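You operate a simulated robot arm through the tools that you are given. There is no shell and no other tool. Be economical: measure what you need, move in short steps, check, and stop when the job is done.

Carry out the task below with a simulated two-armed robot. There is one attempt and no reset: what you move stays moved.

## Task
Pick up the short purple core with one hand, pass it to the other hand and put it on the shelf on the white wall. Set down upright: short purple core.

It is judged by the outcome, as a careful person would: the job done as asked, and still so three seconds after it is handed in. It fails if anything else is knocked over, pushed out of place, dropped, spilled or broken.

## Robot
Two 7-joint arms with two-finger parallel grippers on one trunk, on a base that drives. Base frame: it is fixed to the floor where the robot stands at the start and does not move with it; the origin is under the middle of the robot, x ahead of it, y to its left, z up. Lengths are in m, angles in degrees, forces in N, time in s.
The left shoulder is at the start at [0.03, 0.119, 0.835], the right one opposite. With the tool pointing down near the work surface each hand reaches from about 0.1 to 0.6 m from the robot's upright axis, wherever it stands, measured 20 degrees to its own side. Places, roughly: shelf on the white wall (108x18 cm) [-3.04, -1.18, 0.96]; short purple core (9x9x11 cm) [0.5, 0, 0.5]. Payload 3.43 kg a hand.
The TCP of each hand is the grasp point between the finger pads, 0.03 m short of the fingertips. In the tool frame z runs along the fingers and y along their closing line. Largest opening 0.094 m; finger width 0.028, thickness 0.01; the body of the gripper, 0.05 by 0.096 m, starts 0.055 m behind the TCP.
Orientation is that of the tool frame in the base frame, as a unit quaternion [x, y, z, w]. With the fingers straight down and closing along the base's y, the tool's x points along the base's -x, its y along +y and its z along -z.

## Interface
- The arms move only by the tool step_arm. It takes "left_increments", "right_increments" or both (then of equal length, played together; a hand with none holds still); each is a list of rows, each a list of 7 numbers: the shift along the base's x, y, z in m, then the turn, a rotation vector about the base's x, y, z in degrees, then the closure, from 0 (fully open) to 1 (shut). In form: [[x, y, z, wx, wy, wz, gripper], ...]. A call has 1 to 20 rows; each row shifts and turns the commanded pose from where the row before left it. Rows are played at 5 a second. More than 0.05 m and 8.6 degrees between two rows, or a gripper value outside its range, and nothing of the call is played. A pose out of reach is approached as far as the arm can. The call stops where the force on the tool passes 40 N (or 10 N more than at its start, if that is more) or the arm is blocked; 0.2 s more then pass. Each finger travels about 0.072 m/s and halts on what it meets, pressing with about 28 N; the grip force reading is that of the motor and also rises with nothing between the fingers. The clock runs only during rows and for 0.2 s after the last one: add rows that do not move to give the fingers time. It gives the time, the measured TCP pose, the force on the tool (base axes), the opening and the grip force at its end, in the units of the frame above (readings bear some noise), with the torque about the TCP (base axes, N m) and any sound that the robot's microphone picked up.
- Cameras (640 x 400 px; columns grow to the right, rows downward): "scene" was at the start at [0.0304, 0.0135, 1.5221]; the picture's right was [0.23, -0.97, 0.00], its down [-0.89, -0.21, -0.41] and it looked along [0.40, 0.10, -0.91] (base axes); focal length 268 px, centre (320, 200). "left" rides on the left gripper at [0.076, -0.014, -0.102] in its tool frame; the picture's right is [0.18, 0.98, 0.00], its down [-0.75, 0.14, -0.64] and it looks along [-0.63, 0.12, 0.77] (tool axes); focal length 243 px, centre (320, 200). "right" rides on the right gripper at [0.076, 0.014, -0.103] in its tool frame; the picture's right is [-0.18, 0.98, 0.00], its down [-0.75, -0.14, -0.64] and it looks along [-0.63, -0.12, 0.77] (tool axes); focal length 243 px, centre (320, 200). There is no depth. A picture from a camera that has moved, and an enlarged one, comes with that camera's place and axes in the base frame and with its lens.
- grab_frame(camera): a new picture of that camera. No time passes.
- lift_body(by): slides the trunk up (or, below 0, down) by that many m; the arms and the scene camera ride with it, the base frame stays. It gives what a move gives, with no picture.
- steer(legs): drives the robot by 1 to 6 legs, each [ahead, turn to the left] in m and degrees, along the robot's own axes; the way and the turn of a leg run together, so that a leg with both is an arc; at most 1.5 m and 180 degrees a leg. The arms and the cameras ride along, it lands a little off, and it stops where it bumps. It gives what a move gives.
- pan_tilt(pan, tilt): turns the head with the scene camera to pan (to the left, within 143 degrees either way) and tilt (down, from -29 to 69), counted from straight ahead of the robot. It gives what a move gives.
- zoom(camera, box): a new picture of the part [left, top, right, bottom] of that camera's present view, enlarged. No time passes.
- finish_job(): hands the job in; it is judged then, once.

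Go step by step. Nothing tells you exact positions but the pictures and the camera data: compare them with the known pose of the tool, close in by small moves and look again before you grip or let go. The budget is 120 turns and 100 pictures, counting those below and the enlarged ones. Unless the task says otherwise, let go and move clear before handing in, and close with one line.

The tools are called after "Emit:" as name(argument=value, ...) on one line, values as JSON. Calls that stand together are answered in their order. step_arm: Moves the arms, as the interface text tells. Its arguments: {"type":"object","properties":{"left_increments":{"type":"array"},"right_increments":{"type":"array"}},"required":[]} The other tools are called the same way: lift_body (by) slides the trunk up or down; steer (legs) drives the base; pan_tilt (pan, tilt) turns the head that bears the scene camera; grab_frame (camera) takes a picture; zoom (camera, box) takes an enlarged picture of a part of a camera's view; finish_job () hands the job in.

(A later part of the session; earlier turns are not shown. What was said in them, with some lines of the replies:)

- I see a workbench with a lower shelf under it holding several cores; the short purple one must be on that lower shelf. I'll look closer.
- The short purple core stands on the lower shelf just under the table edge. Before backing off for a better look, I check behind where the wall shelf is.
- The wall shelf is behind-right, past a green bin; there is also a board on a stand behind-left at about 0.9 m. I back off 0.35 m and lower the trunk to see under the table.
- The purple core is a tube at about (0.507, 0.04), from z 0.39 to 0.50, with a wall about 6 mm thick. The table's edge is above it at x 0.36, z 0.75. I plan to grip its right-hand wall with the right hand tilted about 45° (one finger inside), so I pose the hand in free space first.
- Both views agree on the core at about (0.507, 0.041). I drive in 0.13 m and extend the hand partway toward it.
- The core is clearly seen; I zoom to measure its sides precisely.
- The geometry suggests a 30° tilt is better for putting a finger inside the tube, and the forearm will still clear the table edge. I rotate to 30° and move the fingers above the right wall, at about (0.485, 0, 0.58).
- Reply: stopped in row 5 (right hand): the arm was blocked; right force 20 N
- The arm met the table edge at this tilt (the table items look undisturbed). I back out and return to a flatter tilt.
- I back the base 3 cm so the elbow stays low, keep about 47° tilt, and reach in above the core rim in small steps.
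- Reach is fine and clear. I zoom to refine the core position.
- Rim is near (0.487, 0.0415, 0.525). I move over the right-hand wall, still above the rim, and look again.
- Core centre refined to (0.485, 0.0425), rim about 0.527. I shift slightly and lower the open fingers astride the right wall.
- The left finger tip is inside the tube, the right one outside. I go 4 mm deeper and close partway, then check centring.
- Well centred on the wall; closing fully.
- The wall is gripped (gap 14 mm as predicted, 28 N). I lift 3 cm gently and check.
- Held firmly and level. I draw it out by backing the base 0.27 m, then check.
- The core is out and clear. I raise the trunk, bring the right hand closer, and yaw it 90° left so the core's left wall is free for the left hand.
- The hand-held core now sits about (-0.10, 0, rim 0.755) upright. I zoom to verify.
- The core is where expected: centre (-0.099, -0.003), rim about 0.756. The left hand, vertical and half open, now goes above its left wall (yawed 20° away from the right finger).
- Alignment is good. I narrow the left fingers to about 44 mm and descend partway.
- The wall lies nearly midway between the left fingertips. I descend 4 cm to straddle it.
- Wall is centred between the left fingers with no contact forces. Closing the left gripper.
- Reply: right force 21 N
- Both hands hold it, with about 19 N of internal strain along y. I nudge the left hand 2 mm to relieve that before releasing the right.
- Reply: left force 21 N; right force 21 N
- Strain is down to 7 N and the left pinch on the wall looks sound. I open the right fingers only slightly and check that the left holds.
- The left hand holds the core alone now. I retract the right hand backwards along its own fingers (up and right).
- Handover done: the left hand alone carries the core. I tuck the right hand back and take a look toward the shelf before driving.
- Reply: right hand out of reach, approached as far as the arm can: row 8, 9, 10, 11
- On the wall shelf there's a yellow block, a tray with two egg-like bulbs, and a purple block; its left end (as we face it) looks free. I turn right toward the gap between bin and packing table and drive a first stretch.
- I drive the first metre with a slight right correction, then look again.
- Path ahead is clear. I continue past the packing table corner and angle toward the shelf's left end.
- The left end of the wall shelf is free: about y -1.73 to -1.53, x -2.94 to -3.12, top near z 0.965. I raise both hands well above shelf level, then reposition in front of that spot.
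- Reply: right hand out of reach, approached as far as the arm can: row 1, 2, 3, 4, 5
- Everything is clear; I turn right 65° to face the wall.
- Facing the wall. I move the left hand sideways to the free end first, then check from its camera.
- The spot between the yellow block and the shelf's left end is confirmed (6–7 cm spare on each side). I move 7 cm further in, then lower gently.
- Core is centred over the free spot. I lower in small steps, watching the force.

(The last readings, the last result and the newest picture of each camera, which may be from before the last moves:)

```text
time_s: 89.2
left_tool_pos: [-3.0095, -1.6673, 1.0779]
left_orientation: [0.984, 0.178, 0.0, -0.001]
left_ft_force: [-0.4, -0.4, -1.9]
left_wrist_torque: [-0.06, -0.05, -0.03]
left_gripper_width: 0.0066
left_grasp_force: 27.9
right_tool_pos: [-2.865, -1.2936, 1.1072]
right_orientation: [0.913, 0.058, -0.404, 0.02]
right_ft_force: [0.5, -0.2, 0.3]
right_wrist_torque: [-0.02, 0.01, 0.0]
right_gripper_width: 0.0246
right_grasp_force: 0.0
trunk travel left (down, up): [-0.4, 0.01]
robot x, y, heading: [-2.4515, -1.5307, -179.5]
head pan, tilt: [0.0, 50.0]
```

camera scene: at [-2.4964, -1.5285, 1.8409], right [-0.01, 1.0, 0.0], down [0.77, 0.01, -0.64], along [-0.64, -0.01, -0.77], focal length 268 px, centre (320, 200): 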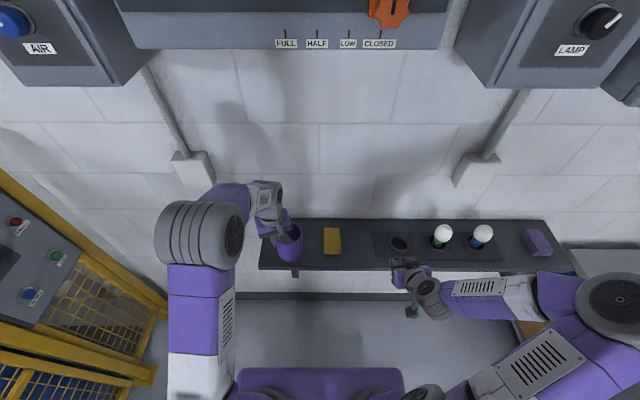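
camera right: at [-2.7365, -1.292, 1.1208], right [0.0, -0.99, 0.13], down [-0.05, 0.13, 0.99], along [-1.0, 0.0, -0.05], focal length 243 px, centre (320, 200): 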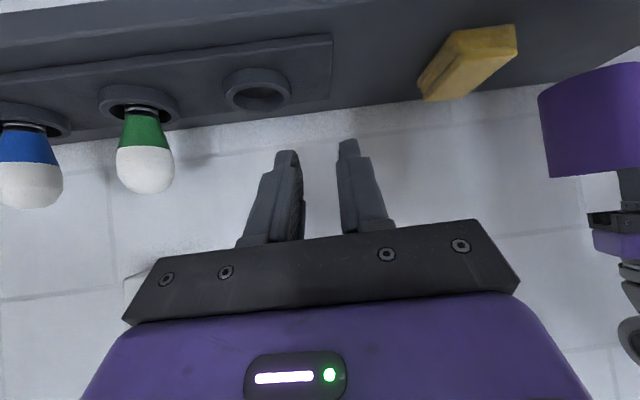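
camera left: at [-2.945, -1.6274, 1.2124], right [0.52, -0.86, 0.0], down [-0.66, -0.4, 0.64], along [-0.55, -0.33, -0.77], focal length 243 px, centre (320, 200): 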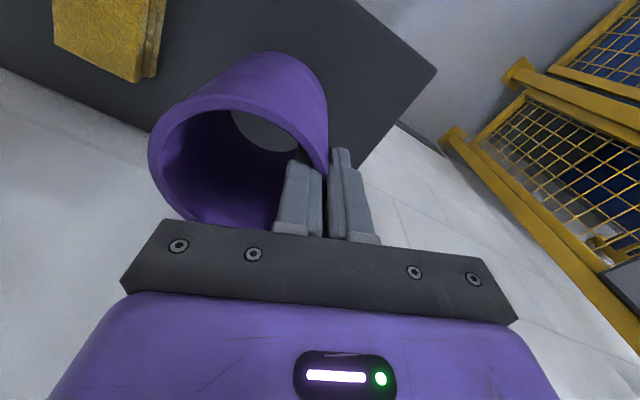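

Emit:
step_arm(left_increments=[[0, 0, -0.003, 0, 0, 0, 1], [0, 0, -0.003, 0, 0, 0, 1], [0, 0, 0, 0, 0, 0, 1]])

Emit:
zoom(camera="right", box=[480, 0, 640, 100])

Emit:
zoom(camera="scene", box=[260, 200, 324, 240])

```text
time_s: 90.0
left_tool_pos: [-3.0102, -1.6671, 1.0714]
left_orientation: [0.984, 0.178, 0.001, 0.0]
left_ft_force: [-0.1, -0.4, -1.2]
left_wrist_torque: [-0.04, -0.03, 0.01]
left_gripper_width: 0.0065
left_grasp_force: 28.2
right_tool_pos: [-2.865, -1.2941, 1.1067]
right_orientation: [0.912, 0.058, -0.404, 0.021]
right_ft_force: [0.0, 0.1, -1.0]
right_wrist_torque: [0.0, -0.01, -0.04]
right_gripper_width: 0.0246
right_grasp_force: 0.1
trunk travel left (down, up): [-0.4, 0.01]
robot x, y, heading: [-2.4501, -1.5296, -179.6]
head pan, tilt: [0.0, 50.0]
```

```text
4.00 times, centred on (560, 50) of right
camera zoom: at [-2.7366, -1.2921, 1.1208], right [0.0, -0.99, 0.13], down [-0.05, 0.13, 0.99], along [-1.0, 0.0, -0.05], focal length 970 px, centre (-640, 800)
```

zoom: 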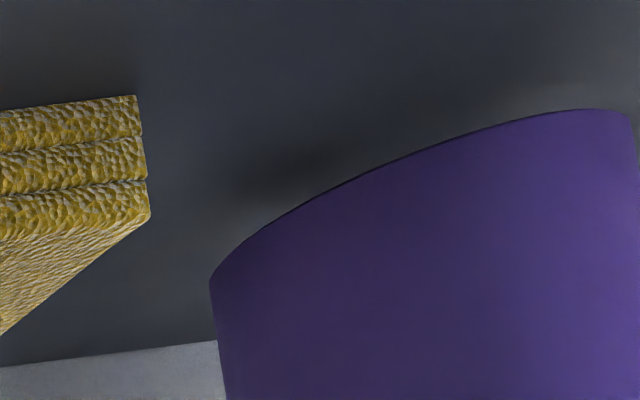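

```text
10.00 times, centred on (292, 220) of scene
camera zoom: at [-2.4972, -1.5287, 1.8408], right [-0.01, 1.0, 0.0], down [0.77, 0.01, -0.64], along [-0.64, 0.0, -0.77], focal length 2679 px, centre (600, 0)
```

zoom: 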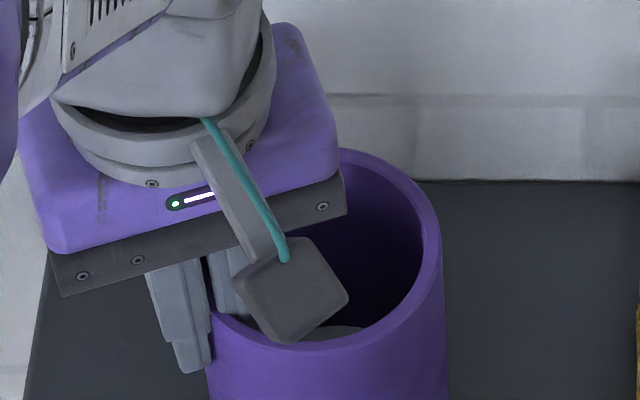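

No contact yet, shadow closing in. Continuing in small steps.

Emit:
step_arm(left_increments=[[0, 0, -0.003, 0, 0, 0, 1], [0, 0, -0.003, 0, 0, 0, 1], [0, 0, 0, 0, 0, 0, 1]])

```text
time_s: 90.8
left_tool_pos: [-3.0113, -1.6674, 1.0671]
left_orientation: [0.984, 0.178, 0.0, 0.0]
left_ft_force: [0.0, -0.7, -2.1]
left_wrist_torque: [-0.08, -0.05, -0.02]
left_gripper_width: 0.0065
left_grasp_force: 27.5
right_tool_pos: [-2.8652, -1.2933, 1.1073]
right_orientation: [0.913, 0.058, -0.404, 0.02]
right_ft_force: [0.3, 0.0, 0.5]
right_wrist_torque: [0.01, -0.01, -0.01]
right_gripper_width: 0.0246
right_grasp_force: 0.0
trunk travel left (down, up): [-0.4, 0.01]
robot x, y, heading: [-2.4538, -1.5289, -179.5]
head pan, tilt: [0.0, 50.0]
```

Emit:
step_arm(left_increments=[[0, 0, -0.003, 0, 0, 0, 1], [0, 0, -0.003, 0, 0, 0, 1], [0, 0, 0, 0, 0, 0, 1]])

Emit:
zoom(camera="right", box=[480, 0, 640, 100])

```text
time_s: 91.6
left_tool_pos: [-3.0106, -1.6678, 1.0596]
left_orientation: [0.984, 0.178, 0.0, 0.0]
left_ft_force: [0.6, 0.5, -2.1]
left_wrist_torque: [-0.05, -0.03, -0.02]
left_gripper_width: 0.0066
left_grasp_force: 28.5
right_tool_pos: [-2.8659, -1.2942, 1.1072]
right_orientation: [0.913, 0.058, -0.404, 0.021]
right_ft_force: [-0.6, 0.1, -0.8]
right_wrist_torque: [0.01, 0.05, 0.01]
right_gripper_width: 0.0244
right_grasp_force: 0.1
trunk travel left (down, up): [-0.4, 0.01]
robot x, y, heading: [-2.4535, -1.5282, -179.6]
head pan, tilt: [0.0, 50.0]
```

```text
4.00 times, centred on (560, 50) of right
camera zoom: at [-2.7366, -1.2921, 1.1207], right [0.0, -0.99, 0.13], down [-0.05, 0.13, 0.99], along [-1.0, 0.0, -0.05], focal length 970 px, centre (-640, 800)
```

zoom: 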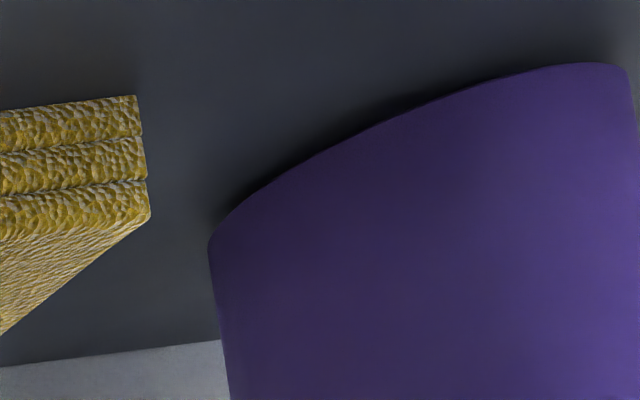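

Very close now (dark contact shadow). Continuing with 2 mm steps.

Emit:
step_arm(left_increments=[[0, 0, -0.002, 0, 0, 0, 1], [0, 0, -0.002, 0, 0, 0, 1], [0, 0, 0, 0, 0, 0, 1]])

```text
time_s: 92.4
left_tool_pos: [-3.0094, -1.6677, 1.0566]
left_orientation: [0.984, 0.178, 0.0, -0.001]
left_ft_force: [-0.8, -0.1, -1.6]
left_wrist_torque: [-0.04, -0.01, -0.01]
left_gripper_width: 0.0065
left_grasp_force: 28.0
right_tool_pos: [-2.8652, -1.2948, 1.1068]
right_orientation: [0.913, 0.058, -0.404, 0.021]
right_ft_force: [-0.9, 0.8, 0.1]
right_wrist_torque: [-0.04, -0.01, -0.01]
right_gripper_width: 0.0244
right_grasp_force: 0.1
trunk travel left (down, up): [-0.4, 0.01]
robot x, y, heading: [-2.4501, -1.5331, -179.2]
head pan, tilt: [0.0, 50.0]
```

Emit:
step_arm(left_increments=[[0, 0, -0.002, 0, 0, 0, 1], [0, 0, -0.002, 0, 0, 0, 1], [0, 0, 0, 0, 0, 0, 1]])

Emit:
zoom(camera="right", box=[480, 0, 640, 100])

```text
time_s: 93.2
left_tool_pos: [-3.0098, -1.6696, 1.0547]
left_orientation: [0.984, 0.179, -0.001, 0.0]
left_ft_force: [1.0, -3.0, 12.3]
left_wrist_torque: [0.18, -0.45, -0.11]
left_gripper_width: 0.0067
left_grasp_force: 27.6
right_tool_pos: [-2.8633, -1.2946, 1.1081]
right_orientation: [0.913, 0.059, -0.404, 0.02]
right_ft_force: [-0.6, -0.2, -0.2]
right_wrist_torque: [-0.01, 0.03, -0.01]
right_gripper_width: 0.0242
right_grasp_force: 0.0
trunk travel left (down, up): [-0.4, 0.01]
robot x, y, heading: [-2.4513, -1.5247, -179.7]
head pan, tilt: [0.0, 50.0]
```

```text
4.00 times, centred on (560, 50) of right
camera zoom: at [-2.7356, -1.2923, 1.1212], right [0.0, -0.99, 0.13], down [-0.05, 0.13, 0.99], along [-1.0, 0.0, -0.05], focal length 970 px, centre (-640, 800)
```

zoom: 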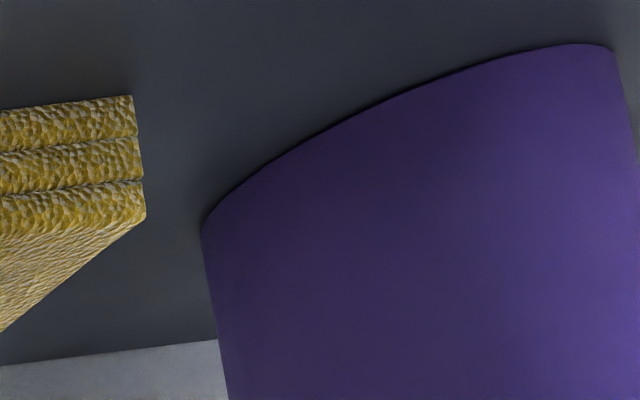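

It touches the shelf (12 N upward). I ease off 1 mm and open the fingers a little.

Emit:
step_arm(left_increments=[[0, 0, 0.001, 0, 0, 0, 1], [0, 0, 0, 0, 0, 0, 0.92], [0, 0, 0, 0, 0, 0, 0.85], [0, 0, 0, 0, 0, 0, 0.76], [0, 0, 0, 0, 0, 0, 0.72], [0, 0, 0, 0, 0, 0, 0.72]])

Emit:
grab_frame(camera="left")

Emit:
zoom(camera="right", box=[480, 0, 640, 100])

```text
time_s: 94.6
left_tool_pos: [-3.0097, -1.668, 1.0539]
left_orientation: [0.984, 0.178, 0.0, 0.0]
left_ft_force: [-0.4, 0.0, -0.2]
left_wrist_torque: [0.01, 0.0, 0.04]
left_gripper_width: 0.0264
left_grasp_force: 0.2
right_tool_pos: [-2.8655, -1.2944, 1.1066]
right_orientation: [0.913, 0.057, -0.404, 0.02]
right_ft_force: [-0.1, 0.3, 0.2]
right_wrist_torque: [-0.03, 0.0, 0.03]
right_gripper_width: 0.0244
right_grasp_force: 0.0
trunk travel left (down, up): [-0.4, 0.01]
robot x, y, heading: [-2.455, -1.527, -179.7]
head pan, tilt: [0.0, 50.0]
```

```text
29 pictures are left
camera left: at [-2.9441, -1.6287, 1.1561], right [0.52, -0.86, 0.0], down [-0.66, -0.4, 0.64], along [-0.55, -0.33, -0.77], focal length 243 px, centre (320, 200)
```

left: 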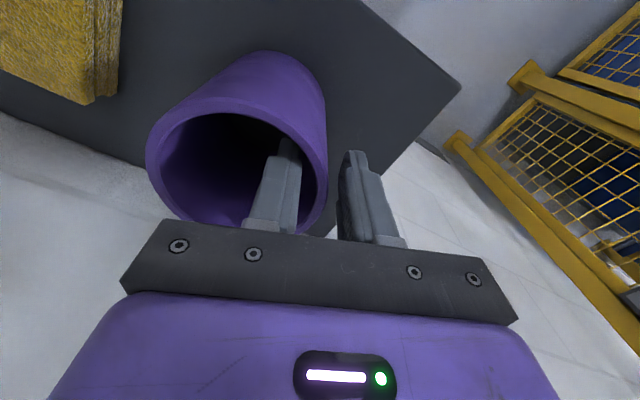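

```text
4.00 times, centred on (560, 50) of right
camera zoom: at [-2.7366, -1.292, 1.1208], right [0.0, -0.99, 0.13], down [-0.05, 0.13, 0.99], along [-1.0, 0.0, -0.05], focal length 970 px, centre (-640, 800)
```

zoom: 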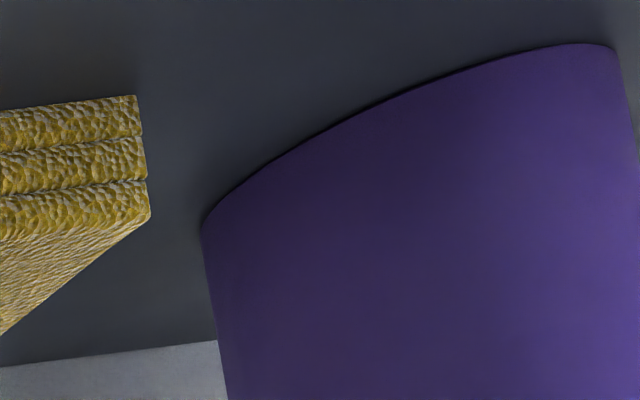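

Released and standing. I lift the hand straight up out of the tube, then back off.

Emit:
step_arm(left_increments=[[0, 0, 0.01, 0, 0, 0, 0.72], [0, 0, 0.02, 0, 0, 0, 0.72], [0, 0, 0.025, 0, 0, 0, 0.72], [0, 0, 0.025, 0, 0, 0, 0.72], [0, 0, 0.02, 0, 0, 0, 0.72], [0.03, 0, 0, 0, 0, 0, 0.72], [0.04, 0, 0, 0, 0, 0, 0.72], [0.04, 0, 0, 0, 0, 0, 0.72], [0.04, 0, 0, 0, 0, 0, 0.72]])

Emit:
grab_frame(camera="scene")

Emit:
grab_frame(camera="left")

```text
time_s: 96.6
left_tool_pos: [-2.8584, -1.6674, 1.154]
left_orientation: [0.984, 0.178, -0.001, 0.0]
left_ft_force: [0.0, 0.0, 0.8]
left_wrist_torque: [0.01, 0.01, 0.0]
left_gripper_width: 0.0263
left_grasp_force: 0.1
right_tool_pos: [-2.8641, -1.2951, 1.1077]
right_orientation: [0.913, 0.058, -0.403, 0.021]
right_ft_force: [0.6, -0.1, 0.5]
right_wrist_torque: [-0.01, 0.04, -0.02]
right_gripper_width: 0.0245
right_grasp_force: 0.0
trunk travel left (down, up): [-0.4, 0.01]
robot x, y, heading: [-2.453, -1.5291, -179.7]
head pan, tilt: [0.0, 50.0]
```

```text
27 pictures are left
camera scene: at [-2.4952, -1.5289, 1.8409], right [-0.01, 1.0, 0.0], down [0.77, 0.01, -0.64], along [-0.64, 0.0, -0.77], focal length 268 px, centre (320, 200)
```

scene: 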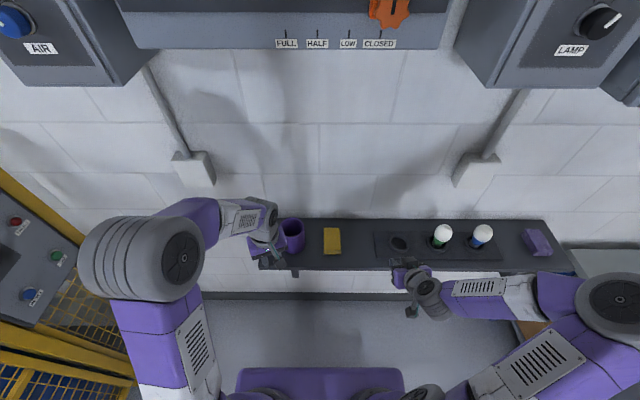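

```text
26 pictures are left
camera left: at [-2.7935, -1.6289, 1.2573], right [0.52, -0.86, 0.0], down [-0.66, -0.4, 0.64], along [-0.55, -0.33, -0.77], focal length 243 px, centre (320, 200)
```

left: 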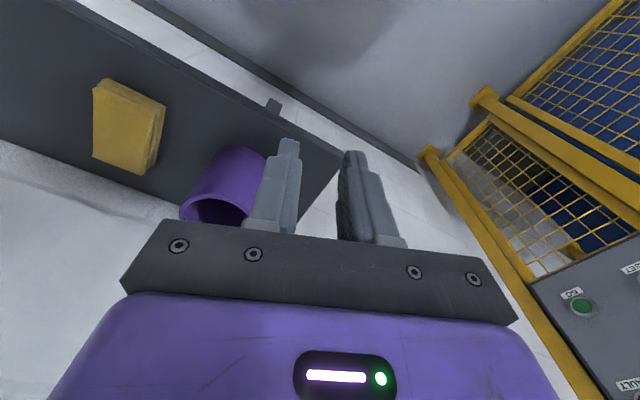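

The core stands upright on the shelf and the hands are free. I back the robot away a little for a clear margin and a final check.

Emit:
steer(legs=[[-0.2, 0]])

Emit:
zoom(camera="scene", box=[200, 100, 456, 260])

```text
time_s: 98.2
left_tool_pos: [-2.6645, -1.6662, 1.1553]
left_orientation: [0.984, 0.178, 0.0, -0.001]
left_ft_force: [0.2, -0.5, -1.7]
left_wrist_torque: [0.02, 0.01, -0.01]
left_gripper_width: 0.0261
left_grasp_force: 0.0
right_tool_pos: [-2.6695, -1.2935, 1.108]
right_orientation: [0.913, 0.058, -0.404, 0.021]
right_ft_force: [-0.6, 0.2, 0.2]
right_wrist_torque: [0.02, 0.02, 0.03]
right_gripper_width: 0.0244
right_grasp_force: 0.0
trunk travel left (down, up): [-0.4, 0.01]
robot x, y, heading: [-2.2525, -1.5292, -179.6]
head pan, tilt: [0.0, 50.0]
```

```text
2.50 times, centred on (328, 180) of scene
camera zoom: at [-2.3011, -1.5271, 1.8408], right [-0.01, 1.0, 0.0], down [0.77, 0.01, -0.64], along [-0.64, -0.01, -0.77], focal length 670 px, centre (300, 250)
```

zoom: 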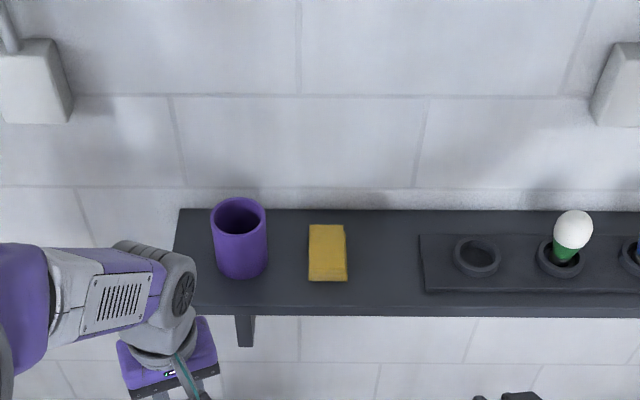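

The purple core stands upright on the wall shelf, and the other items on the shelf look undisturbed. I hand the job in.

Emit:
finish_job()

```text
The job is handed in.
```

The short purple core is standing upright at the left end of the shelf on the white wall. The right hand picked it up, the left hand took it over and set it down, and nothing else was seen to move, though the right arm touched the table edge once while reaching in.
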